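You operate a simulated robot arm through the tools that you are given. There is no shell and no other tool.

The job below is to be done with a simulated two-armed robot. You get a single attempt, and the scene is never put back.

TASK
Run the brass fitting in the descaling bath for 3 minutes.
Fine: lid shut for the run; when it shows DONE put the fitting back on the short grey mat and shut the lid. Set down upright: what you pick out.
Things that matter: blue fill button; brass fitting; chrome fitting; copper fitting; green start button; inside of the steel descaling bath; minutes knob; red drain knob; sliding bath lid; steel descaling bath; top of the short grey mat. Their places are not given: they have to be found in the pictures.

The check looks at the end state, three seconds after you hand in, the way a careful person would. Anything else that was tipped, shoved, dropped, spilled or broken makes it a failure. Lids that push on must go on centred and level and be pressed home; caps that screw on are set level and turned clockwise until they are tight.

THE ROBOT
Two 6-joint arms with two-finger grippers on one trunk that stands fixed in place. Base frame: the origin is at the foot of the trunk, x ahead of it, y to its left, z up. Lengths are in m, angles in rad, forces in N, time in s.
The left shoulder is at [0.03, 0.178, 0.863], the right one opposite. With the tool pointing down near the work surface each hand reaches from about 0.42 to 0.84 m from the base axis, measured 20 degrees to its own side. Payload 2.54 kg a hand.
Tool frame (each hand has its own): the origin (TCP) lies between the finger pads and is the grasp point; the fingertips stand 0.03 m ahead of it; z points along the fingers, y is the line along which they close. Largest opening 0.116 m; the body of the gripper starts 0.095 m behind the TCP.
Orientation is that of the tool frame in the base frame, as a unit quaternion [x, y, z, w]. With the fingers straight down and closing along the base's y, the tool's x points along the base's -x, its y along +y and its z along -z.

THE INTERFACE
- The arms move only by the tool jog_arm. It takes "left_rows", "right_rows" or both (then of equal length, played together; a hand with none holds still); each is a list of rows, each a list of 7 numbers: the shift along the base's x, y, z in m, then the turn, a rotation vector about the base's x, y, z in rad, then the closure in counts, from 0 (fully open) to 255 (shut). In form: [[dx, dy, dz, rx, ry, rz, jaw], ...]. A call has 1 to 20 rows; each row shifts and turns the commanded pose from where the row before left it. Each row takes 0.2 s and may step no farther than 0.05 m and 0.15 rad from the row before; otherwise, or with a gripper value out of range, the whole call is refused. A pose out of reach is approached as far as the arm can. The call stops where the force on the tool passes 60 N (or 10 N more than at its start, if that is more) or the arm is blocked; 0.2 s more then pass. The fingers move at their own pace (about 0.153 m/s each) and stop on an object; they squeeze with about 23 N. The grip force told is the motor's: it shows also when the fingers shut on nothing. Time passes only in rows, and 0.2 s behind the last, so rows that do not move let the fingers close. The reply holds the time, the measured pose of the TCP, the force on the tool along the base axes, the opening and the grip force, in the units named above and with some noise, with the torque about the TCP (base axes, N m) and any sound that the robot's microphone picked up.
- Cameras (640 x 400 px; columns grow to the right, rows downward): "scene" is now at [0.0577, -0.0137, 1.579]; the picture's right is [-0.36, -0.93, 0.00], its down [-0.75, 0.29, -0.60] and it looks along [0.56, -0.21, -0.80] (base axes); focal length 319 px, centre (320, 200). "left" rides on the left gripper at [0.069, 0.015, -0.122] in its tool frame; the picture's right is [-0.21, 0.98, 0.00], its down [-0.83, -0.18, -0.53] and it looks along [-0.52, -0.11, 0.85] (tool axes); focal length 251 px, centre (320, 200). "right" rides on the right gripper at [0.069, -0.015, -0.122] in its tool frame; the picture's right is [0.22, 0.98, 0.00], its down [-0.83, 0.18, -0.53] and it looks along [-0.52, 0.12, 0.85] (tool axes); focal length 251 px, centre (320, 200).
- capture(camera): a new picture of that camera. It takes no simulated time.
- move_column(by): slides the trunk up (or, below 0, down) by that many m; the arms and the scene camera ride with it, the base frame stays. It gives what a move gives, with no picture.
- turn_head(pan, tilt): turns the head with the scene camera to pan (to the left, within 2.496 rad either way) and tilt (down, from -0.506 to 1.204), counted from straight ahead of the robot. It gives what a move gives.
- probe_pixels(camera, pixels): for up to 12 pixels [column, row] of the newest picture of that camera ("zoom" is the newest enlarged one), the place [x, y, z] in the base frame of the surface seen there, good to about 0.003 m, but the place of the scene camera against the robot may be out by one fixed shift of up to 0.025 m in any direction. It takes no simulated time.
- zoom(camera, box): a new picture of the part [left, top, right, bottom] of that camera's present view, enlarged. It takes no simulated time.
- sign_off(): hands the job in; it is judged then, once.

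Open the grippers and draw the arms clear of the work before you hand the job in, unless the task says otherwise.

The tools are called after ">>>" as name(argument=value, ...) on one line, values as JSON. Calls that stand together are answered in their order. jog_arm: Moves the arms, as the interface text tells. Its arguments: {"type":"object","properties":{"left_rows":{"type":"array","items":{"type":"array","items":{"type":"number"}}},"right_rows":{"type":"array","items":{"type":"array","items":{"type":"number"}}}},"required":[]} The other tools are called the same way: move_column (by) slides the trunk up or down; turn_head (pan, tilt) turns the head that bears the scene camera; capture (camera) takes a picture; probe_pixels (camera, pixels) gives the place of the surface under pixels of a picture; zoom (camera, box) takes an enlarged picture of a part of a camera's view; sign_off () hands the job in.

At the start:

```text
time: 0.0
left_position: [0.5095, 0.0606, 1.092]
left_orientation: [0.0, 1.0, 0.001, 0.0]
left_wrist_force: [-0.7, -0.8, 0.3]
left_ft_torque: [0.01, 0.02, 0.0]
left_finger_gap: 0.116
left_gripper_force: 0.1
right_position: [0.3802, -0.2919, 1.0536]
right_orientation: [0.0, 1.0, 0.0, 0.0]
right_wrist_force: [-0.1, -0.2, -0.2]
right_ft_torque: [0.01, 0.01, -0.03]
right_finger_gap: 0.1159
right_gripper_force: 0.0
trunk travel left (down, up): [-0.075, 0.465]
head pan, tilt: [-0.368, 0.93]
```

scene: 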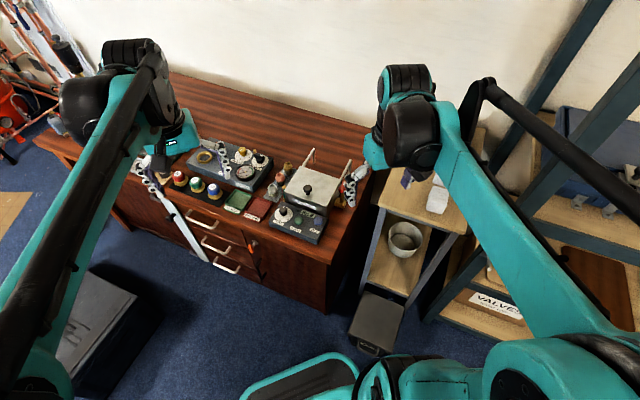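
right: 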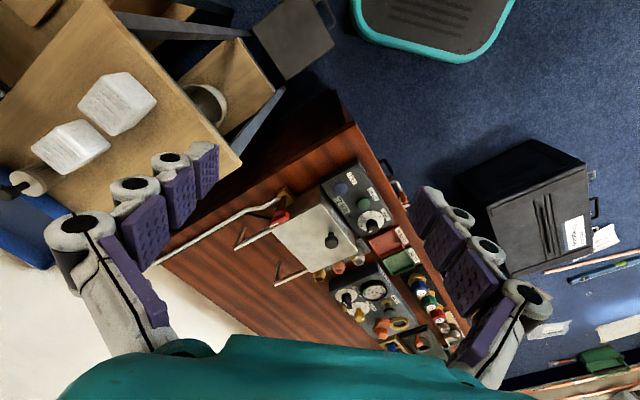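
left: 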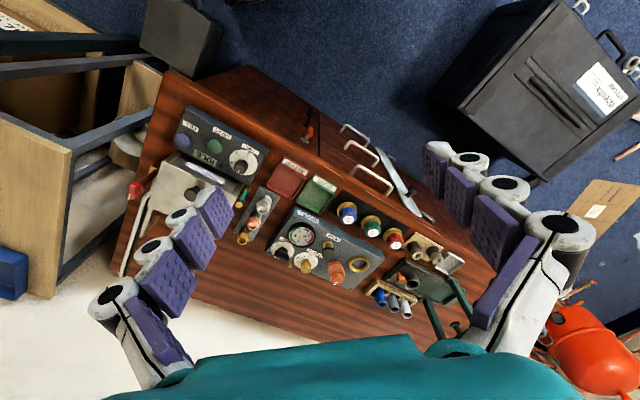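

The first pictures show the bench with a bath and control panel near scene pixel (305,205), with other items to the left. I zoom in on the bench to identify everything.

>>> zoom(camera="scene", box=[230, 130, 390, 250])

>>> zoom(camera="scene", box=[130, 110, 290, 230])

>>> zoom(camera="left", box=[120, 80, 440, 300])

>>> zoom(camera="right", box=[230, 130, 470, 370])

```text
3.33 times, centred on (310, 190) of scene
```

zoom: 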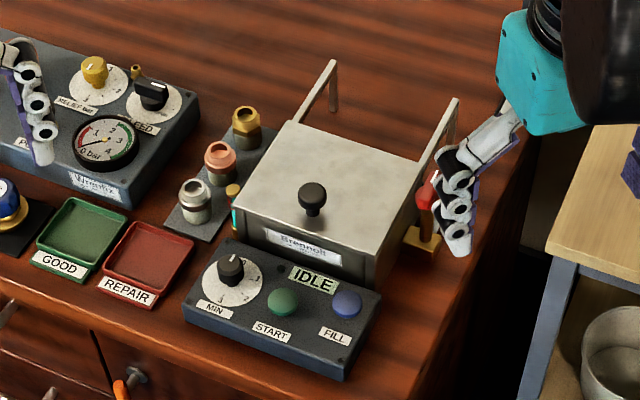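

```text
3.33 times, centred on (210, 170) of scene
```

zoom: 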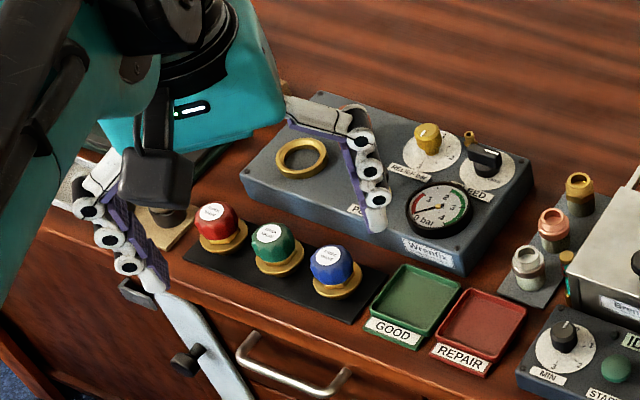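

```text
1.82 times, centred on (280, 190) of left
```

zoom: 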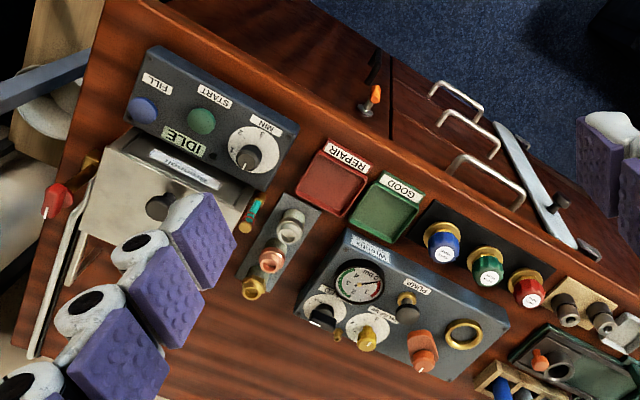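

```text
1.67 times, centred on (350, 250) of right
```

zoom: 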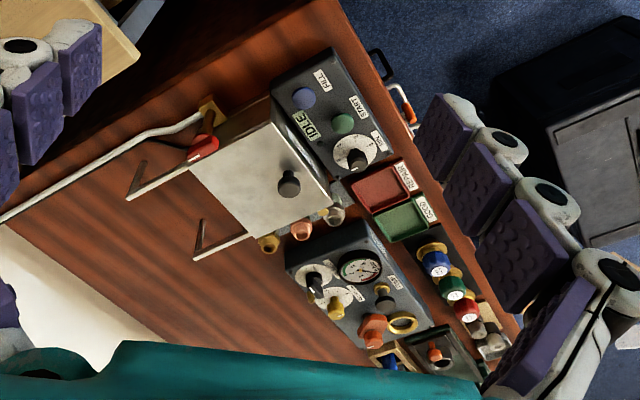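

The bath (lid with black knob, IDLE display, START green, FILL blue, MIN knob, red drain knob on the right) and the three fittings (chrome, copper, brass on the grey mat) are visible. I probe key points in the scene picture and in the right-hand zoom to locate them and compare the frames.

>>> probe_pixels(camera="zoom", pixels=[[288, 183], [268, 240], [302, 228], [334, 213], [357, 158], [343, 122], [303, 97], [205, 147], [262, 130], [325, 210], [194, 165], [265, 240]])

>>> probe_pixels(camera="scene", pixels=[[308, 189], [291, 165], [285, 173], [277, 184], [287, 210], [305, 215], [324, 220], [337, 190], [300, 163], [335, 176], [315, 147], [345, 160]])

```text
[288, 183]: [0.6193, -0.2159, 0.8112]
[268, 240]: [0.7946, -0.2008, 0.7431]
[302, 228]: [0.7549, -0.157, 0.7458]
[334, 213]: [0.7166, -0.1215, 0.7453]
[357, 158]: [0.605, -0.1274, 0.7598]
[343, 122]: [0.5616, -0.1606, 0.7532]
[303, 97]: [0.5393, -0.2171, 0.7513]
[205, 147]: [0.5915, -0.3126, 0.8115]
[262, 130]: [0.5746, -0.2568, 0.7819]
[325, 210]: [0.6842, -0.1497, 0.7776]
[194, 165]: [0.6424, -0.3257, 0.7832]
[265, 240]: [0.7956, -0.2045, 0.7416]
```

```text
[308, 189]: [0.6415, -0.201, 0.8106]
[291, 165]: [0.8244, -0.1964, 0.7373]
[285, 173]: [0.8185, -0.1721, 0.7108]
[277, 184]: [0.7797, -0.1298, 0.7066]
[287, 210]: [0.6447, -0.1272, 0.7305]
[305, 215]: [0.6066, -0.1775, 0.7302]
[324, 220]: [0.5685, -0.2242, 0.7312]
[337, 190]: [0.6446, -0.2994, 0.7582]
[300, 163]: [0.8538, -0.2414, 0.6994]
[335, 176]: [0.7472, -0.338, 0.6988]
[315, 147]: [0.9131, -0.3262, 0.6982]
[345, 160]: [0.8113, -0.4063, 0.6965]
```

Left hand may obstruct later, so I move it up to the left, and place the right hand higher and nearer for a clean view of the bath.

>>> jog_arm(left_rows=[[-0.01, 0.048, 0.0, 0, 0, 0, 0], [-0.01, 0.048, 0.0, 0, 0, 0, 0], [-0.01, 0.048, 0.0, 0, 0, 0, 0], [-0.01, 0.048, 0.0, 0, 0, 0, 0], [-0.01, 0.048, 0.0, 0, 0, 0, 0], [-0.01, 0.048, 0.0, 0, 0, 0, 0]], right_rows=[[0.03, 0.015, -0.01, 0, 0, 0, 0], [0.03, 0.015, -0.01, 0, 0, 0, 0], [0.03, 0.015, -0.01, 0, 0, 0, 0], [0.03, 0.015, -0.01, 0, 0, 0, 0], [0.0, 0.0, 0, 0, 0, 0, 0], [0.0, 0.0, 0, 0, 0, 0, 0]])

>>> turn_head(pan=-0.3, tilt=0.85)

>>> capture(camera="right")

>>> capture(camera="scene")

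```text
time: 1.4
left_position: [0.4503, 0.3511, 1.092]
left_orientation: [-0.001, 1.0, 0.0, 0.0]
left_wrist_force: [-0.6, 0.4, 1.3]
left_ft_torque: [-0.02, -0.01, -0.02]
left_finger_gap: 0.1159
left_gripper_force: 0.0
right_position: [0.5013, -0.2306, 1.0145]
right_orientation: [0.0, 1.0, -0.001, 0.0]
right_wrist_force: [1.8, 0.9, 0.6]
right_ft_torque: [0.0, 0.0, 0.02]
right_finger_gap: 0.1158
right_gripper_force: 0.1
trunk travel left (down, up): [-0.075, 0.465]
head pan, tilt: [-0.368, 0.93]
```

```text
time: 2.0
left_position: [0.4511, 0.349, 1.0925]
left_orientation: [0.0, 1.0, 0.0, 0.0]
left_wrist_force: [0.2, -1.6, 0.0]
left_ft_torque: [0.0, 0.02, 0.01]
left_finger_gap: 0.116
left_gripper_force: 0.1
right_position: [0.5007, -0.2317, 1.0139]
right_orientation: [0.0, 1.0, 0.0, 0.0]
right_wrist_force: [0.0, 0.4, 0.9]
right_ft_torque: [0.0, 0.0, -0.01]
right_finger_gap: 0.1161
right_gripper_force: 0.1
trunk travel left (down, up): [-0.075, 0.465]
head pan, tilt: [-0.3, 0.85]
```

```text
taken
```

right: 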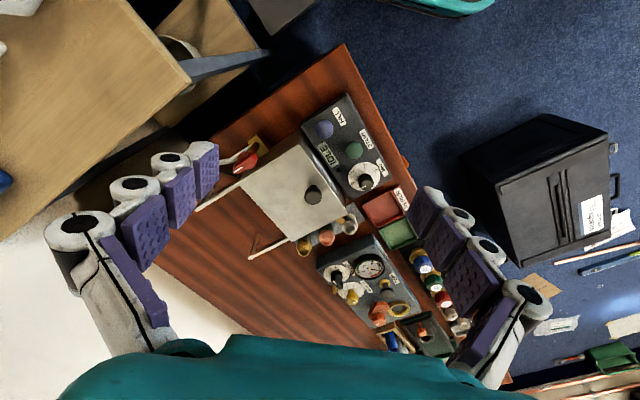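

```text
taken
```

scene: 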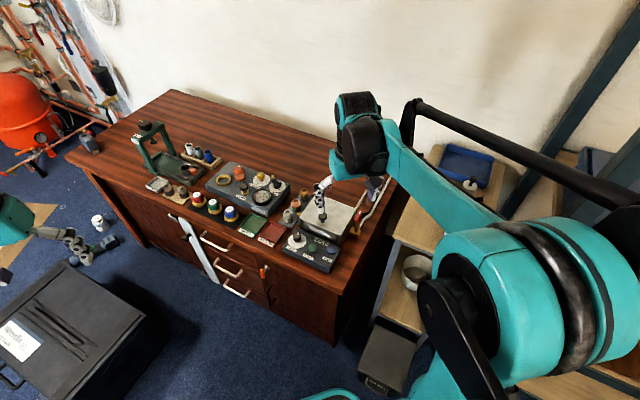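

Good view in the right camera now: bath lid at about (290,190), panel at (350,145), fittings at (305,250)–(348,222). I zoom there for detail.

>>> zoom(camera="right", box=[220, 80, 420, 280])

>>> zoom(camera="scene", box=[260, 160, 400, 280])

```text
2.00 times, centred on (320, 180) of right
```

zoom: 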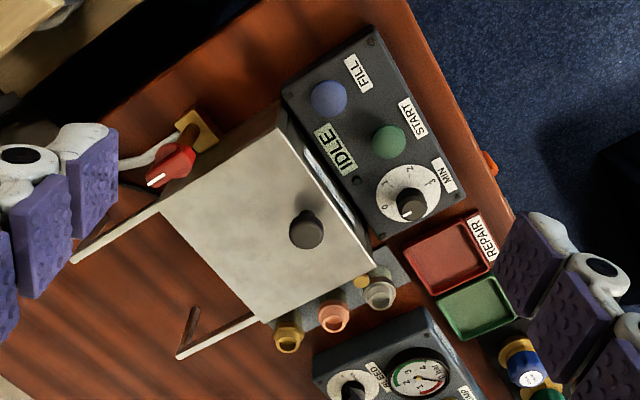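

```text
3.33 times, centred on (330, 220) of scene
```

zoom: 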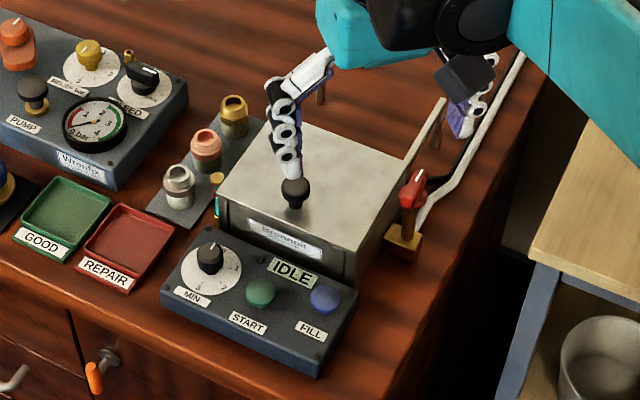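

I re-zoom tightly in the right camera to probe the points of bath, panel and fittings.

>>> zoom(camera="right", box=[220, 120, 380, 270])

>>> probe_pixels(camera="right", pixels=[[241, 178], [300, 134], [344, 211], [291, 240], [313, 195], [350, 225], [327, 238], [304, 249], [365, 182], [354, 150], [324, 128], [246, 162]])

>>> probe_pixels(camera="right", pixels=[[306, 131], [345, 96], [382, 185], [352, 205], [361, 209], [335, 238], [307, 233], [250, 258], [197, 211], [270, 250], [343, 230], [280, 180]])

```text
2.67 times, centred on (300, 195) of right
```

zoom: 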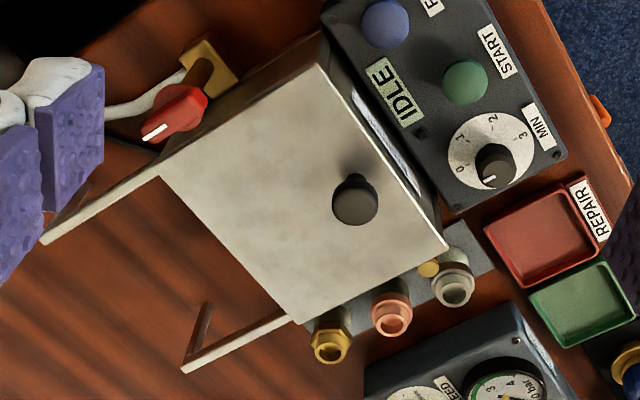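

```text
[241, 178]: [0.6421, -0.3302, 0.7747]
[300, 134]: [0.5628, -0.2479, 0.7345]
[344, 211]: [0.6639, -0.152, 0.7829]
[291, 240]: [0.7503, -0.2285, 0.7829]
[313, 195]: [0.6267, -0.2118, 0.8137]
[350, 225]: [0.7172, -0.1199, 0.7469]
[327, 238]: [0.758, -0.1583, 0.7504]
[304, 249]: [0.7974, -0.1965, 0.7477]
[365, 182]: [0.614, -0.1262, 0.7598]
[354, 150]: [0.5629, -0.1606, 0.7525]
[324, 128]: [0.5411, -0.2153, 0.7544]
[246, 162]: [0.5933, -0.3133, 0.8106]
```

```text
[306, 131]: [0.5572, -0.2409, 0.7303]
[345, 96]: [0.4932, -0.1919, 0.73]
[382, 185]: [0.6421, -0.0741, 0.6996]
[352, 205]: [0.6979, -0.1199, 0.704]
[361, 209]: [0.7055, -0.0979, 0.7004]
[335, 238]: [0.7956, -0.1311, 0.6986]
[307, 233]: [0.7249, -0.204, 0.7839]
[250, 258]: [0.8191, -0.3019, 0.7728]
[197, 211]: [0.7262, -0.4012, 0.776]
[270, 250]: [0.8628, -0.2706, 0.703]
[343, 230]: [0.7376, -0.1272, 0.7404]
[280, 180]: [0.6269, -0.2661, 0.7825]
```

Table top is z≈0.70, lid top z≈0.783, knob at about (0.627,-0.212). I lower the right hand to look closer at the panel (safe height, well above the lid knob at 0.814).

>>> jog_arm(right_rows=[[-0.009, 0.016, -0.038, 0, 0, 0, 0], [-0.009, 0.016, -0.038, 0, 0, 0, 0], [-0.009, 0.016, -0.038, 0, 0, 0, 0], [0, 0, 0, 0, 0, 0, 0]])

>>> capture(camera="right")

>>> zoom(camera="right", box=[240, 120, 460, 260])

```text
time: 3.0
left_position: [0.4507, 0.3489, 1.0921]
left_orientation: [0.0, 1.0, 0.0, 0.001]
left_wrist_force: [-0.5, 0.2, -0.2]
left_ft_torque: [0.02, -0.01, -0.02]
left_finger_gap: 0.116
left_gripper_force: 0.0
right_position: [0.4742, -0.1824, 0.9003]
right_orientation: [0.0, 1.0, 0.001, 0.0]
right_wrist_force: [0.8, -0.2, 0.6]
right_ft_torque: [0.0, -0.01, 0.02]
right_finger_gap: 0.1159
right_gripper_force: 0.1
trunk travel left (down, up): [-0.075, 0.465]
head pan, tilt: [-0.3, 0.85]
```

```text
taken
```

right: 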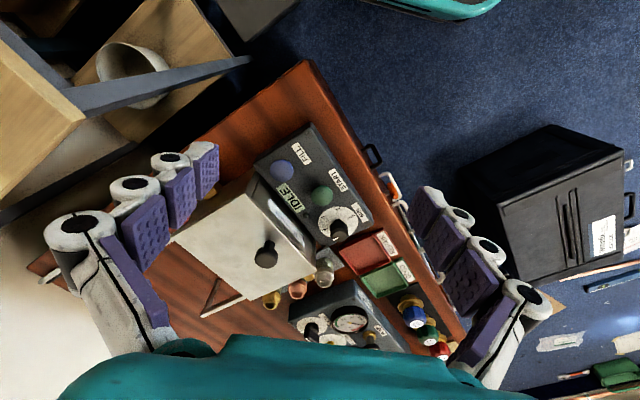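

```text
2.86 times, centred on (350, 190) of right
```

zoom: 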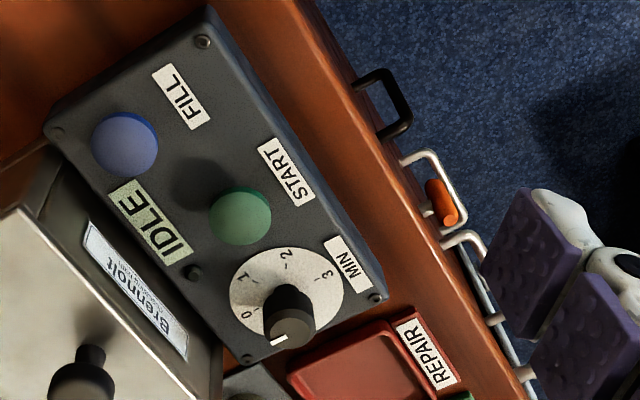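

The dial marks 0–3 are visible, but the pointer is ambiguous. I zoom tightly in both the scene and the right camera onto the dial, and on the level gauge at the bath side.

>>> zoom(camera="scene", box=[290, 220, 350, 260])

>>> zoom(camera="right", box=[305, 190, 375, 250])

>>> zoom(camera="scene", box=[295, 190, 355, 230])

```text
10.00 times, centred on (320, 240) of scene
```

zoom: 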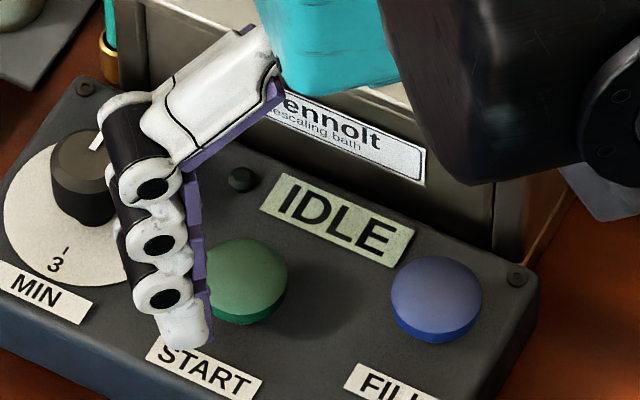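

```text
6.67 times, centred on (340, 220) of right
```

zoom: 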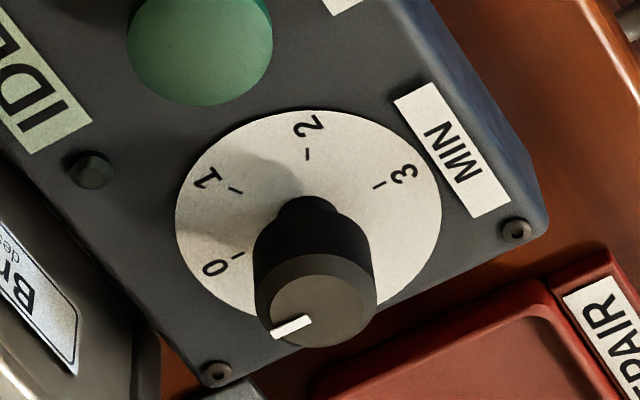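

```text
10.00 times, centred on (325, 210) of scene
```

zoom: 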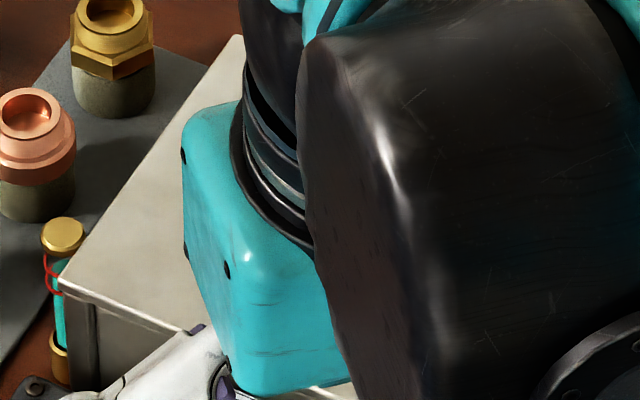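

The pointer is at 0 with 1, 2, 3 going clockwise. The sight tube next to the bath shows teal liquid with a red mark; I move the right hand aside to look at it unobstructed.

>>> jog_arm(right_rows=[[-0.01, -0.045, 0.03, 0, 0, 0, 0], [-0.01, -0.045, 0.03, 0, 0, 0, 0], [-0.01, -0.045, 0.03, 0, 0, 0, 0], [-0.01, -0.045, 0.03, 0, 0, 0, 0], [0, -0.045, 0.03, 0, 0, 0, 0], [0, 0, 0, 0, 0, 0, 0]])

>>> capture(camera="scene")

>>> zoom(camera="scene", box=[285, 190, 345, 230])

>>> zoom(camera="scene", box=[280, 160, 400, 280])

```text
refused: row 1 steps farther than a row can; nothing moved
```

```text
taken
```

scene: 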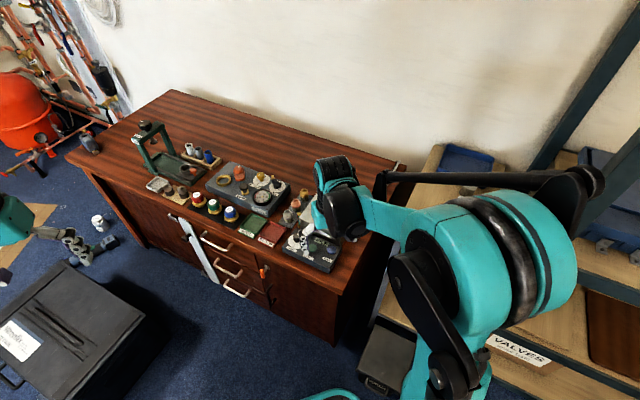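

```text
10.00 times, centred on (315, 210) of scene
```

zoom: 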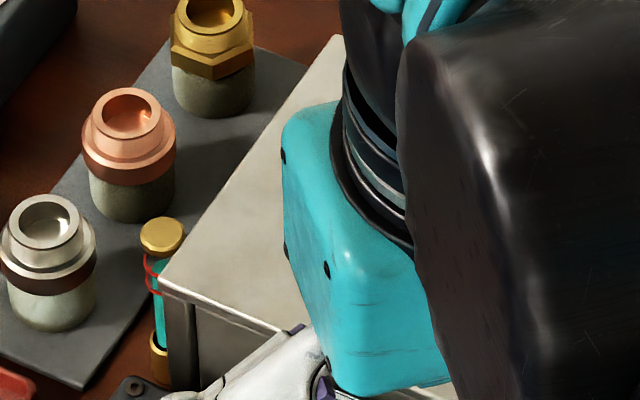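

```text
3.33 times, centred on (340, 220) of scene
```

zoom: 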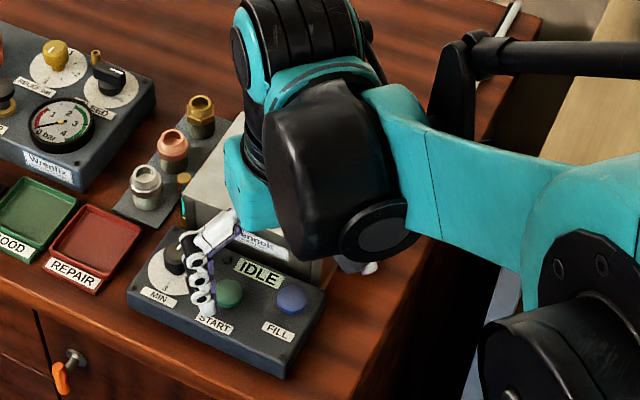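

The step was too long; I shorten it and move the right hand aside.

>>> jog_arm(right_rows=[[-0.005, -0.04, 0.025, 0, 0, 0, 0], [-0.005, -0.04, 0.025, 0, 0, 0, 0], [-0.005, -0.04, 0.025, 0, 0, 0, 0], [-0.005, -0.04, 0.025, 0, 0, 0, 0], [0, -0.04, 0.025, 0, 0, 0, 0], [0, -0.04, 0.0, 0, 0, 0, 0], [0, 0, 0, 0, 0, 0, 0]])

>>> capture(camera="scene")

>>> zoom(camera="scene", box=[280, 175, 364, 227])

>>> zoom(camera="scene", box=[290, 190, 330, 218])

```text
time: 4.7
left_position: [0.4502, 0.3493, 1.0923]
left_orientation: [0.0, 1.0, 0.0, 0.001]
left_wrist_force: [0.3, -0.2, -0.1]
left_ft_torque: [0.03, 0.0, -0.03]
left_finger_gap: 0.1159
left_gripper_force: 0.2
right_position: [0.453, -0.4225, 1.0257]
right_orientation: [-0.001, 1.0, 0.0, 0.0]
right_wrist_force: [-0.4, 1.2, 0.6]
right_ft_torque: [-0.02, -0.01, 0.0]
right_finger_gap: 0.116
right_gripper_force: 0.1
trunk travel left (down, up): [-0.075, 0.465]
head pan, tilt: [-0.3, 0.85]
```

```text
taken
```

scene: 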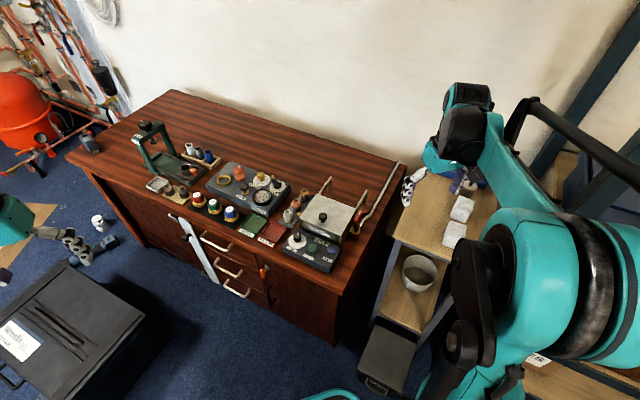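

```text
7.62 times, centred on (322, 201) of scene
```

zoom: 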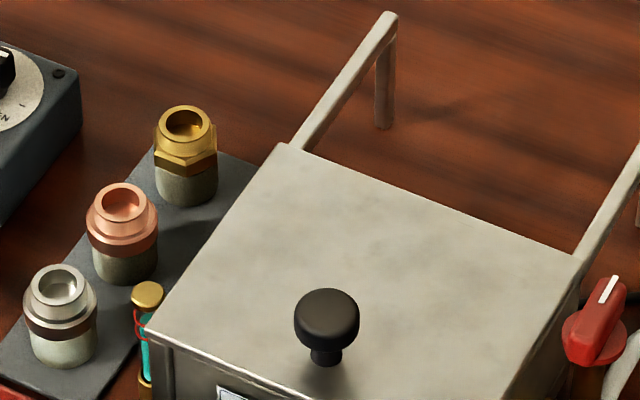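

```text
14.29 times, centred on (310, 204) of scene
```

zoom: 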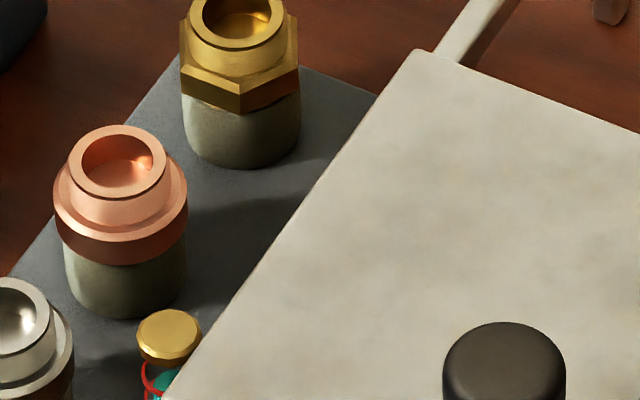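

The tube top (scene zoom about (160,372)) is partly hidden by the lid corner. I bring the left hand a bit nearer so that its camera views the sight tube from the left.

>>> jog_arm(left_rows=[[0.0117, -0.0415, -0.0203, 0, 0, 0, 0], [0.0117, -0.0415, -0.0203, 0, 0, 0, 0], [0.0117, -0.0415, -0.0203, 0, 0, 0, 0], [0.0117, -0.0415, -0.0203, 0, 0, 0, 0], [0.0117, -0.0415, -0.0203, 0, 0, 0, 0], [0.0117, -0.0415, -0.0203, 0, 0, 0, 0], [0, 0, 0, 0, 0, 0, 0]])

>>> capture(camera="left")

```text
time: 6.2
left_position: [0.5204, 0.1008, 0.9691]
left_orientation: [-0.001, 1.0, 0.0, 0.0]
left_wrist_force: [-1.2, -0.4, 0.2]
left_ft_torque: [0.02, -0.03, -0.01]
left_finger_gap: 0.116
left_gripper_force: 0.1
right_position: [0.4536, -0.423, 1.0258]
right_orientation: [0.0, 1.0, 0.0, -0.001]
right_wrist_force: [-0.6, 0.0, -0.4]
right_ft_torque: [0.0, -0.01, -0.01]
right_finger_gap: 0.1159
right_gripper_force: 0.1
trunk travel left (down, up): [-0.075, 0.465]
head pan, tilt: [-0.3, 0.85]
```

```text
taken
```

left: 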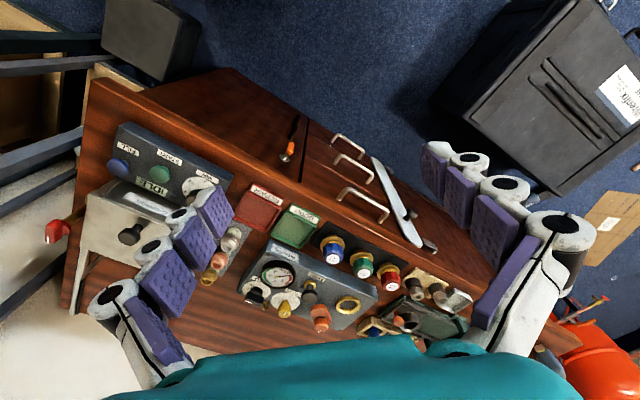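

The left finger blocks the tube. I yaw the left hand about 0.6 rad clockwise to bring the bath into the middle of the view.

>>> jog_arm(left_rows=[[0, 0, 0, 0, 0, -0.15, 0], [0, 0, 0, 0, 0, -0.15, 0], [0, 0, 0, 0, 0, -0.15, 0], [0, 0, 0, 0, 0, -0.15, 0], [0, 0, 0, 0, 0, 0, 0]])

>>> capture(camera="left")

>>> zoom(camera="left", box=[220, 150, 400, 290])

```text
time: 7.5
left_position: [0.5211, 0.1013, 0.971]
left_orientation: [0.295, 0.955, 0.0, 0.001]
left_wrist_force: [0.7, 0.7, -0.1]
left_ft_torque: [-0.01, 0.01, 0.0]
left_finger_gap: 0.1161
left_gripper_force: 0.0
right_position: [0.4528, -0.423, 1.0248]
right_orientation: [0.0, 1.0, -0.001, 0.0]
right_wrist_force: [0.0, -0.1, -0.5]
right_ft_torque: [0.02, 0.03, 0.01]
right_finger_gap: 0.1162
right_gripper_force: 0.0
trunk travel left (down, up): [-0.075, 0.465]
head pan, tilt: [-0.3, 0.85]
```

```text
taken
```

left: 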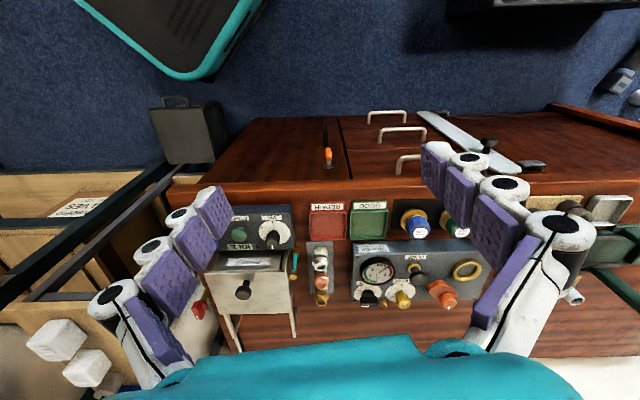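

```text
2.86 times, centred on (310, 220) of left
```

zoom: 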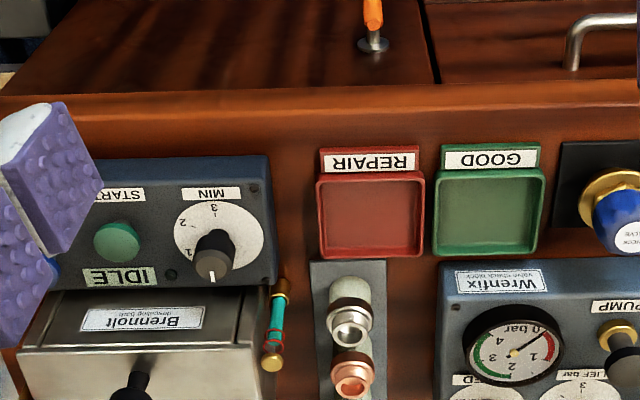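

>>> zoom(camera="left", box=[270, 245, 330, 285])

>>> probe_pixels(camera="left", pixels=[[243, 289], [205, 255], [292, 257], [296, 260], [320, 264], [321, 283], [270, 243], [293, 278], [355, 255], [360, 290], [345, 215], [312, 215]])

```text
10.00 times, centred on (300, 265) of left
```

zoom: 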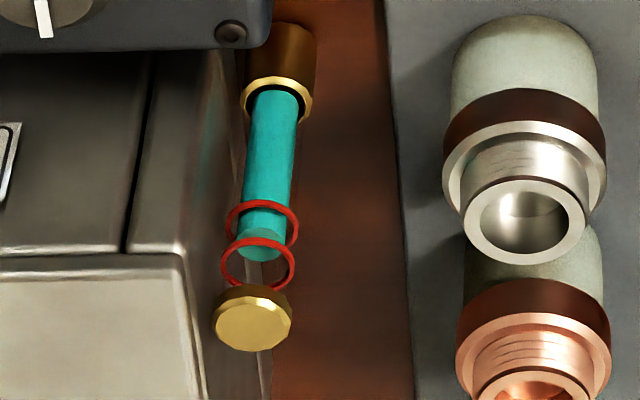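

```text
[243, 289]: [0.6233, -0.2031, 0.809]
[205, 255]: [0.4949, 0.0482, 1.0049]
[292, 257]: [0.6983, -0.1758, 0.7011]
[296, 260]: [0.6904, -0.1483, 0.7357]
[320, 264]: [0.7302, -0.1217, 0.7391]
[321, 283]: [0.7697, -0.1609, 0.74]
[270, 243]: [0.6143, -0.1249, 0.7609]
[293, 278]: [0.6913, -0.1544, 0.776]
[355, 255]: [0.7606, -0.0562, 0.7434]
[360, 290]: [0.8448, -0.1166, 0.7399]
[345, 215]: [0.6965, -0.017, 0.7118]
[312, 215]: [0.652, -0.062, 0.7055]
```

The teal level stands between the two red rings, so the bath is already filled – FILL and DRAIN stay untouched. I retreat the left hand and bring the right hand over the bath, yawed −0.76 rad so that its fingers close across the bath's sliding direction.

>>> jog_arm(left_rows=[[-0.01, 0.0357, 0.0173, 0, 0, 0.0857, 0], [-0.01, 0.0357, 0.0173, 0, 0, 0.0857, 0], [-0.01, 0.0357, 0.0173, 0, 0, 0.0857, 0], [-0.01, 0.0357, 0.0173, 0, 0, 0.0857, 0], [-0.01, 0.0357, 0.0173, 0, 0, 0.0857, 0], [-0.01, 0.0357, 0.0173, 0, 0, 0.0857, 0], [-0.01, 0.0357, 0.0173, 0, 0, 0.0858, 0], [0, 0, 0, 0, 0, 0, 0]], right_rows=[[0.0163, 0.0411, -0.0107, 0, 0, -0.109, 0], [0.0163, 0.0411, -0.0107, 0, 0, -0.109, 0], [0.0163, 0.0411, -0.0107, 0, 0, -0.109, 0], [0.0163, 0.0411, -0.0107, 0, 0, -0.109, 0], [0.0163, 0.0411, -0.0107, 0, 0, -0.108, 0], [0.0163, 0.0411, -0.0107, 0, 0, -0.108, 0], [0.0163, 0.0411, -0.0107, 0, 0, -0.108, 0], [0, 0, 0, 0, 0, 0, 0]])

>>> capture(camera="right")

>>> zoom(camera="right", box=[220, 90, 420, 290])

```text
time: 9.2
left_position: [0.4501, 0.3502, 1.0911]
left_orientation: [0.0, 1.0, 0.0, 0.0]
left_wrist_force: [0.3, 0.1, -0.2]
left_ft_torque: [0.01, 0.0, 0.0]
left_finger_gap: 0.1159
left_gripper_force: 0.0
right_position: [0.5685, -0.1343, 0.9506]
right_orientation: [0.371, 0.929, 0.0, 0.0]
right_wrist_force: [-0.4, 0.4, 0.0]
right_ft_torque: [0.03, 0.02, 0.01]
right_finger_gap: 0.1161
right_gripper_force: 0.0
trunk travel left (down, up): [-0.075, 0.465]
head pan, tilt: [-0.3, 0.85]
```

```text
taken
```

right: 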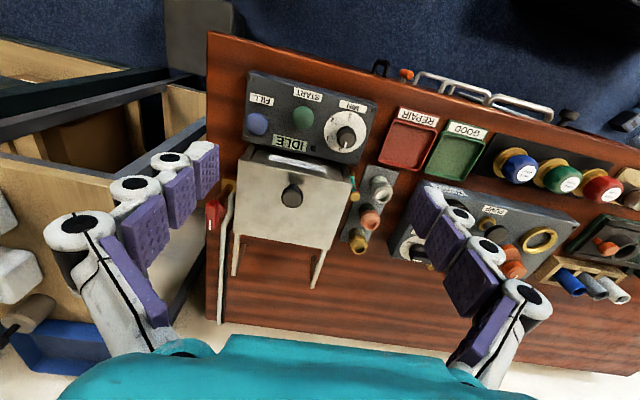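

```text
2.00 times, centred on (320, 190) of right
```

zoom: 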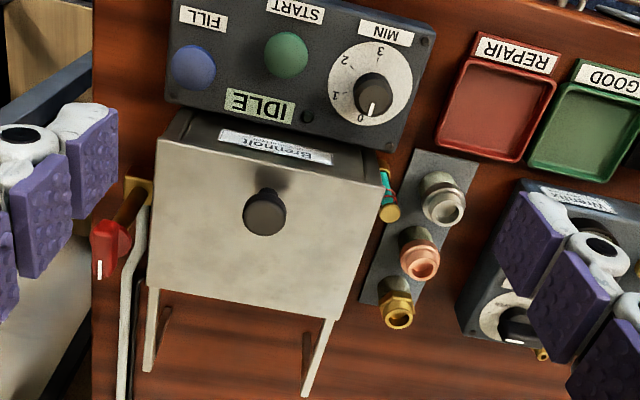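

I probe lid corners, rails, knob and fittings in this closer zoom.

>>> probe_pixels(camera="zoom", pixels=[[161, 142], [378, 186], [333, 316], [152, 285], [264, 214], [255, 230], [276, 228], [150, 368], [306, 393], [266, 200], [172, 160], [320, 300]])

>>> probe_pixels(camera="zoom", pixels=[[441, 210], [418, 262], [396, 317], [376, 85], [370, 90], [286, 50], [194, 65], [418, 158], [472, 172], [365, 300], [390, 340], [416, 320]])

```text
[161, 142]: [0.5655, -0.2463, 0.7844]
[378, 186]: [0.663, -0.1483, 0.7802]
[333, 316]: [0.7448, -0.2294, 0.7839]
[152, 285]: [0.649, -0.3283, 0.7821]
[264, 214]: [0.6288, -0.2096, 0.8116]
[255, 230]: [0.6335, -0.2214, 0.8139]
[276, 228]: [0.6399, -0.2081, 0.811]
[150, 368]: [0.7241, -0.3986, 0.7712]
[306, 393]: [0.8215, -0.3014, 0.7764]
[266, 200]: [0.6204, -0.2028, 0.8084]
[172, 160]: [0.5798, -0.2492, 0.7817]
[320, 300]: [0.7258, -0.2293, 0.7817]
```

```text
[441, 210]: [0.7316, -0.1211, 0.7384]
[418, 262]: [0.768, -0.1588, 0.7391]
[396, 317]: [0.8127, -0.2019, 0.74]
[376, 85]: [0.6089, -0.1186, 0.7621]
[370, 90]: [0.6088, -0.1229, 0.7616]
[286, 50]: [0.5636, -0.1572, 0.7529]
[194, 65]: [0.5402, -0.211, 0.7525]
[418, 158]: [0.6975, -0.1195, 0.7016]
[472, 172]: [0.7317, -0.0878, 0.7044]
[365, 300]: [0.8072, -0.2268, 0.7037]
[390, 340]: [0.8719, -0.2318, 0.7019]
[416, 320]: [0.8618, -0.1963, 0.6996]
```

Geometry is clear: bath axes at 45° (slide direction d≈(0.71,−0.71)), knob at about (0.628,−0.210), top z≈0.814, rails leave ≈0.10 m of travel. I move above the knob with half-open fingers, at a safe height, and check alignment.

>>> jog_arm(right_rows=[[0.0198, -0.0252, -0.0268, 0, 0, -0.022, 123], [0.0198, -0.0252, -0.0268, 0, 0, 0, 123], [0.0199, -0.0253, -0.0264, 0, 0, 0, 123], [0, 0, 0, 0, 0, 0, 123]])

>>> capture(camera="right")

>>> probe_pixels(camera="right", pixels=[[320, 160], [320, 155], [320, 165], [312, 160], [328, 160], [320, 145], [320, 175]])

```text
time: 10.2
left_position: [0.4496, 0.3497, 1.0913]
left_orientation: [-0.001, 1.0, 0.0, -0.001]
left_wrist_force: [-0.5, -0.3, -0.5]
left_ft_torque: [-0.01, -0.02, 0.0]
left_finger_gap: 0.1158
left_gripper_force: 0.0
right_position: [0.6288, -0.21, 0.8706]
right_orientation: [0.381, 0.925, 0.0, -0.001]
right_wrist_force: [0.0, 0.2, 1.1]
right_ft_torque: [-0.01, 0.02, -0.02]
right_finger_gap: 0.0601
right_gripper_force: 0.1
trunk travel left (down, up): [-0.075, 0.465]
head pan, tilt: [-0.3, 0.85]
```

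```text
taken
```

right: 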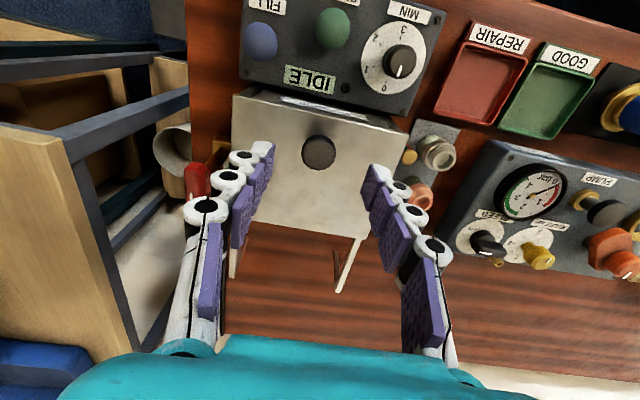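

```text
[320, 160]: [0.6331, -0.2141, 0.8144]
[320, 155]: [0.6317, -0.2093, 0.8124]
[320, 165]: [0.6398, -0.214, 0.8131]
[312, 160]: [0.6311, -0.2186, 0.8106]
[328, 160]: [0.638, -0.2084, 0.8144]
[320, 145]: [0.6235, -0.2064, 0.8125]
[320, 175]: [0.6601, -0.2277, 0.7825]
```

The knob sits at (319,152), right where the grasp axis projects. I descend to z≈0.819 and close on the knob.

>>> jog_arm(right_rows=[[0, 0, -0.0258, 0, 0, 0, 123], [0, 0, -0.0258, 0, 0, 0, 123], [0, 0, 0, 0, 0, 0, 123], [0, 0, 0, 0, 0, 0, 255], [0, 0, 0, 0, 0, 0, 255], [0, 0, 0, 0, 0, 0, 255]])

>>> capture(camera="right")

```text
time: 11.7
left_position: [0.4494, 0.3512, 1.0904]
left_orientation: [-0.001, 1.0, 0.0, 0.0]
left_wrist_force: [0.3, 0.5, 0.8]
left_ft_torque: [-0.02, -0.01, 0.01]
left_finger_gap: 0.1157
left_gripper_force: 0.0
right_position: [0.6277, -0.2109, 0.8189]
right_orientation: [0.381, 0.925, 0.0, 0.0]
right_wrist_force: [1.5, 1.7, 2.5]
right_ft_torque: [-0.02, -0.07, 0.02]
right_finger_gap: 0.0252
right_gripper_force: 45.6
trunk travel left (down, up): [-0.075, 0.465]
head pan, tilt: [-0.3, 0.85]
```

```text
taken
```

right: 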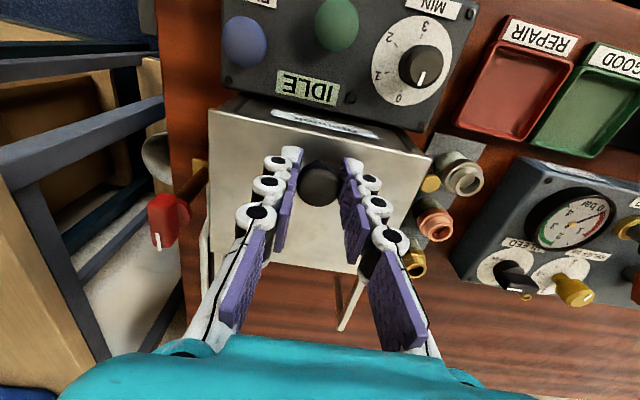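

Knob gripped (gap 25 mm). I slide it along d in small rows, first 30 mm, watching the force.

>>> jog_arm(right_rows=[[0.0071, -0.0071, 0, 0, 0, 0, 255], [0.0071, -0.0071, 0, 0, 0, 0, 255], [0.0071, -0.0071, 0, 0, 0, 0, 255], [0, 0, 0, 0, 0, 0, 255]])

>>> capture(camera="right")

>>> zoom(camera="scene", box=[270, 160, 400, 280])

```text
time: 12.7
left_position: [0.4512, 0.3501, 1.0922]
left_orientation: [0.0, 1.0, -0.001, -0.001]
left_wrist_force: [0.0, -0.5, -1.1]
left_ft_torque: [0.02, 0.0, 0.01]
left_finger_gap: 0.1159
left_gripper_force: 0.2
right_position: [0.6493, -0.2328, 0.8188]
right_orientation: [0.381, 0.925, 0.0, 0.0]
right_wrist_force: [1.6, 1.7, 2.1]
right_ft_torque: [0.13, 0.05, 0.0]
right_finger_gap: 0.0251
right_gripper_force: 44.7
trunk travel left (down, up): [-0.075, 0.465]
head pan, tilt: [-0.3, 0.85]
```

```text
taken
```

right: 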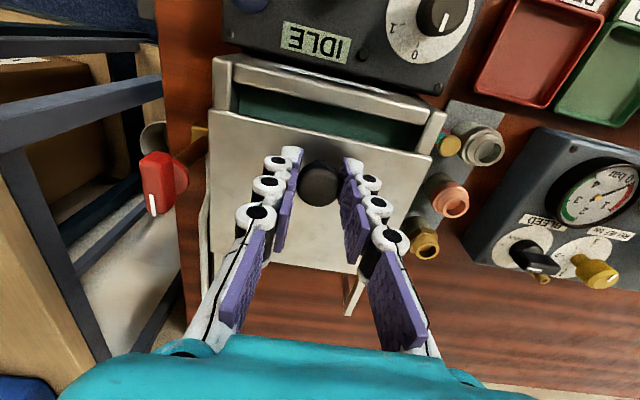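

```text
3.33 times, centred on (335, 220) of scene
```

zoom: 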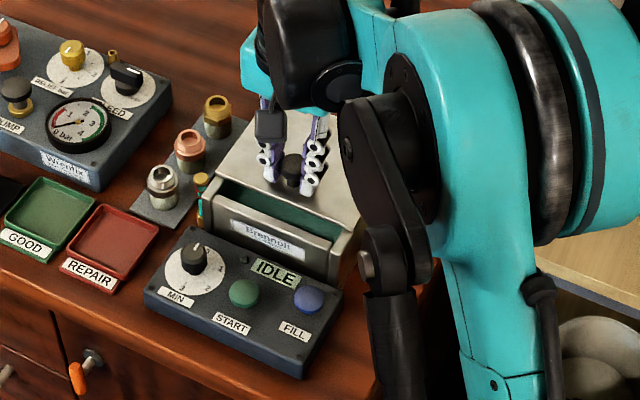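

The lid slides freely and the green liquid is showing. I slide another 60 mm.

>>> jog_arm(right_rows=[[0.0085, -0.0085, 0, 0, 0, 0, 255], [0.0085, -0.0085, 0, 0, 0, 0, 255], [0.0085, -0.0085, 0, 0, 0, 0, 255], [0.0085, -0.0085, 0, 0, 0, 0, 255], [0.0085, -0.0085, 0, 0, 0, 0, 255], [0, 0, 0, 0, 0, 0, 255]])

>>> capture(camera="right")

```text
time: 14.1
left_position: [0.4498, 0.3507, 1.0912]
left_orientation: [0.0, 1.0, 0.0, -0.001]
left_wrist_force: [-0.3, -0.4, -0.1]
left_ft_torque: [0.01, 0.03, 0.02]
left_finger_gap: 0.1158
left_gripper_force: 0.0
right_position: [0.6923, -0.2746, 0.819]
right_orientation: [0.381, 0.925, 0.0, 0.0]
right_wrist_force: [5.1, 5.7, 5.7]
right_ft_torque: [0.18, 0.0, 0.01]
right_finger_gap: 0.0251
right_gripper_force: 45.1
trunk travel left (down, up): [-0.075, 0.465]
head pan, tilt: [-0.3, 0.85]
```

```text
taken
```

right: 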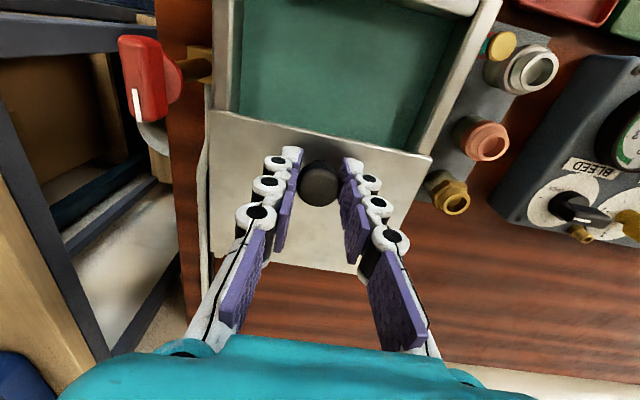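

Opened ≈91 mm, with a small sideways force. I add about 10 mm along with a slight correction, then release.

>>> jog_arm(right_rows=[[0.0042, -0.0032, 0, 0, 0, 0, 255], [0.0042, -0.0032, 0, 0, 0, 0, 255], [0, 0, 0, 0, 0, 0, 255]])

```text
time: 14.8
left_position: [0.4503, 0.3501, 1.0918]
left_orientation: [0.0, 1.0, 0.0, 0.001]
left_wrist_force: [0.8, -1.0, 0.4]
left_ft_torque: [0.01, -0.01, -0.02]
left_finger_gap: 0.1158
left_gripper_force: 0.0
right_position: [0.7, -0.2831, 0.8183]
right_orientation: [0.381, 0.925, 0.001, -0.001]
right_wrist_force: [0.2, 0.2, 4.3]
right_ft_torque: [-0.06, 0.0, 0.01]
right_finger_gap: 0.0251
right_gripper_force: 44.4
trunk travel left (down, up): [-0.075, 0.465]
head pan, tilt: [-0.3, 0.85]
```

Lid is open by ~102 mm. I release the knob and rise.

>>> jog_arm(right_rows=[[0, 0, 0, 0, 0, 0, 123], [0, 0, 0, 0, 0, 0, 123], [0, 0, 0.03, 0, 0, 0, 123], [-0.01, 0.01, 0.04, 0, 0, 0, 123], [-0.01, 0.02, 0.04, 0, 0, 0, 123], [0, 0, 0, 0, 0, 0, 123]])

>>> capture(camera="right")

>>> capture(camera="scene")

```text
time: 16.2
left_position: [0.4505, 0.3497, 1.0914]
left_orientation: [-0.001, 1.0, 0.0, 0.001]
left_wrist_force: [0.8, 0.1, 0.8]
left_ft_torque: [0.02, 0.03, 0.0]
left_finger_gap: 0.116
left_gripper_force: 0.2
right_position: [0.6798, -0.2518, 0.9281]
right_orientation: [0.381, 0.924, 0.0, 0.0]
right_wrist_force: [-0.1, -0.5, -0.2]
right_ft_torque: [0.0, 0.01, 0.0]
right_finger_gap: 0.0603
right_gripper_force: 0.1
trunk travel left (down, up): [-0.075, 0.465]
head pan, tilt: [-0.3, 0.85]
```

```text
taken
```

right: 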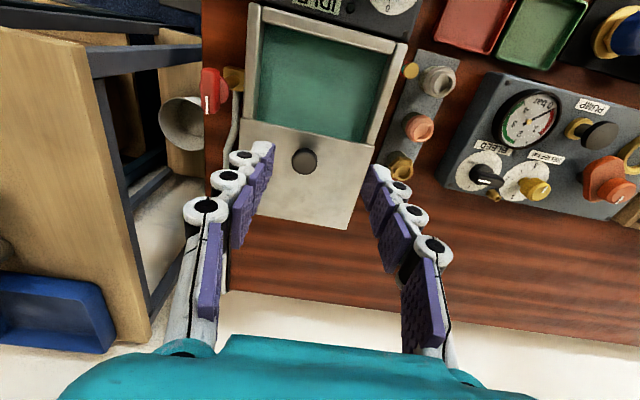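

```text
taken
```

scene: 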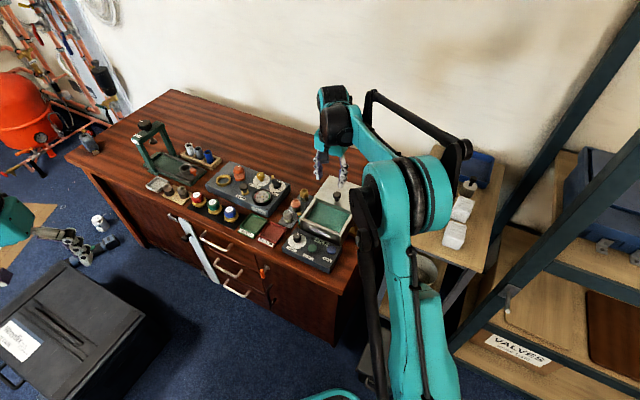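

The bath is open with a lid on the rails; I probe the rim, liquid/floor, and the mat/fittings from here.

>>> zoom(camera="right", box=[220, 0, 460, 200])

>>> probe_pixels(camera="right", pixels=[[255, 15], [403, 48], [370, 147], [243, 120], [320, 80], [300, 60], [350, 100], [280, 100], [265, 30], [385, 60], [360, 135], [255, 112]])

>>> probe_pixels(camera="right", pixels=[[441, 80], [418, 126], [400, 162], [395, 150], [410, 150], [425, 52], [460, 62], [380, 172], [412, 70], [304, 160], [445, 100], [430, 140]])

```text
2.00 times, centred on (340, 100) of right
```

zoom: 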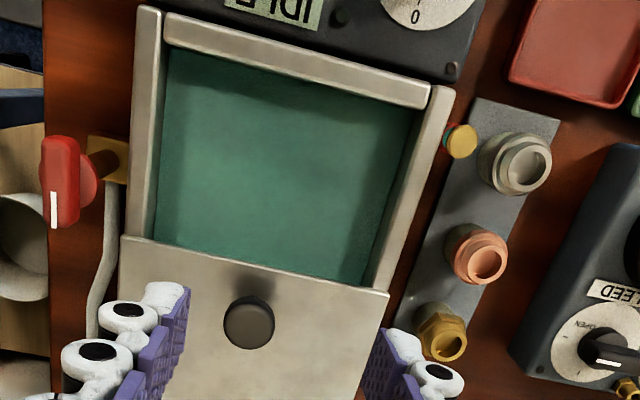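

```text
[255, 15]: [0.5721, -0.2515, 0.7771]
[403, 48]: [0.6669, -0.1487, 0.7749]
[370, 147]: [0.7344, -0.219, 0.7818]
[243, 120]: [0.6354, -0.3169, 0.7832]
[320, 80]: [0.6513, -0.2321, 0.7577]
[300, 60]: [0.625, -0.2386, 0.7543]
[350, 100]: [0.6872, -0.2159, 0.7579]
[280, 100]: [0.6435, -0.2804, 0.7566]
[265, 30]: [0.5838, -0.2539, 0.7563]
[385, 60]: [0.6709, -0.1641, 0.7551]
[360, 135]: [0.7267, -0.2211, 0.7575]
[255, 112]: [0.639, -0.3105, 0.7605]
```

```text
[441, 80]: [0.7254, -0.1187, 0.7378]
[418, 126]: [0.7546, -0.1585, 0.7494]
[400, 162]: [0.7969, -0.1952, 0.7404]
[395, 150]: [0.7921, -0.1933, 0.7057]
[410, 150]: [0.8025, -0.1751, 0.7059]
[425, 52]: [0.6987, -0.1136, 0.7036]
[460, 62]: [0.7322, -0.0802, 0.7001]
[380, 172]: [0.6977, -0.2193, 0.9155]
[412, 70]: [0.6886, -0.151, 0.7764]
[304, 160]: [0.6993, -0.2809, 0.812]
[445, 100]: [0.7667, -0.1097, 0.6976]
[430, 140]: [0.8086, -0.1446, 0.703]
```

Liquid surface at z≈0.757, opening centre ≈(0.656,−0.238), inner width ≈126 mm. Now I move above the brass fitting, at about (0.80,−0.197), at a safe height to look at it.

>>> jog_arm(right_rows=[[0.04, 0.0183, -0.016, 0, 0, 0, 101], [0.04, 0.0183, -0.016, 0, 0, 0, 101], [0.04, 0.0183, -0.016, 0, 0, 0, 101], [0, 0, 0, 0, 0, 0, 101]])

>>> capture(camera="right")

>>> zoom(camera="right", box=[260, 80, 400, 220])

```text
time: 17.2
left_position: [0.4496, 0.3499, 1.0922]
left_orientation: [0.0, 1.0, 0.0, 0.0]
left_wrist_force: [0.0, 0.9, -0.3]
left_ft_torque: [0.02, -0.02, -0.03]
left_finger_gap: 0.1161
left_gripper_force: 0.0
right_position: [0.8002, -0.1973, 0.8816]
right_orientation: [0.381, 0.925, -0.001, 0.0]
right_wrist_force: [-0.8, 0.6, 0.0]
right_ft_torque: [0.02, -0.03, 0.02]
right_finger_gap: 0.0702
right_gripper_force: 0.2
trunk travel left (down, up): [-0.075, 0.465]
head pan, tilt: [-0.3, 0.85]
```

```text
taken
```

right: 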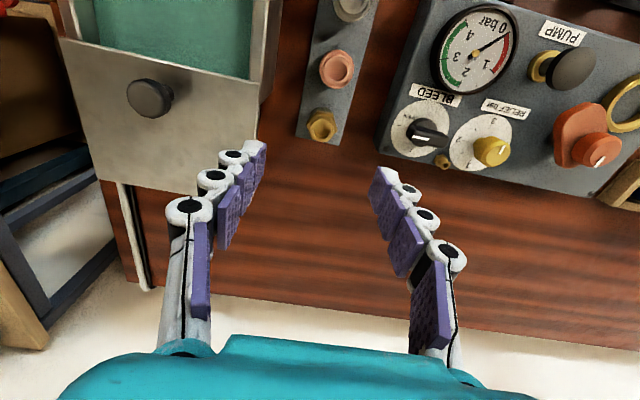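

```text
2.86 times, centred on (330, 150) of right
```

zoom: 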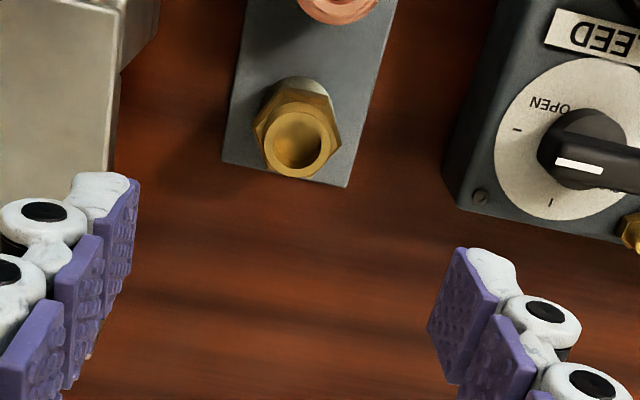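

The brass fitting's top rim is centred around zoom (300,140), nearly on the grasp axis. I probe rim points to pin its centre.

>>> probe_pixels(camera="zoom", pixels=[[271, 140], [329, 140], [300, 173], [300, 113], [279, 160], [322, 160], [260, 130], [339, 125], [226, 158], [347, 183], [244, 70], [290, 80]])

>>> zoom(camera="right", box=[300, 100, 350, 150])

```text
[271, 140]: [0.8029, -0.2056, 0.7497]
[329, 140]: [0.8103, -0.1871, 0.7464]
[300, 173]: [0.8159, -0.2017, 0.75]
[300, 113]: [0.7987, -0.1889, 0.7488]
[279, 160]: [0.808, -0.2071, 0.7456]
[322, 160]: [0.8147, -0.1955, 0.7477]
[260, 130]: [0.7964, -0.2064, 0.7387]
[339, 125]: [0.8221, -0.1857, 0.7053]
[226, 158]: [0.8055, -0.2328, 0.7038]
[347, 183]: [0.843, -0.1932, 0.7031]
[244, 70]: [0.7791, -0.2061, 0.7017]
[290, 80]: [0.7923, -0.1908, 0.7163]
```

```text
8.00 times, centred on (325, 125) of right
```

zoom: 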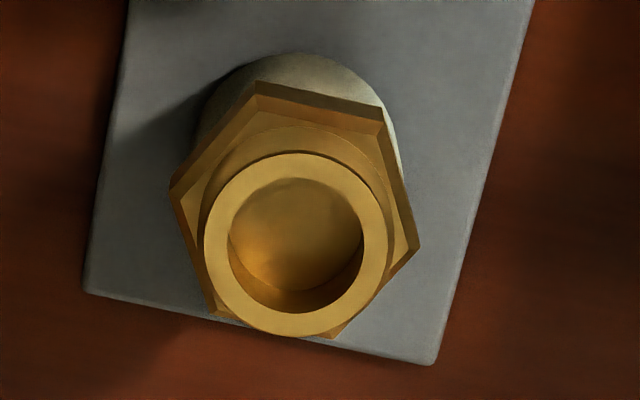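

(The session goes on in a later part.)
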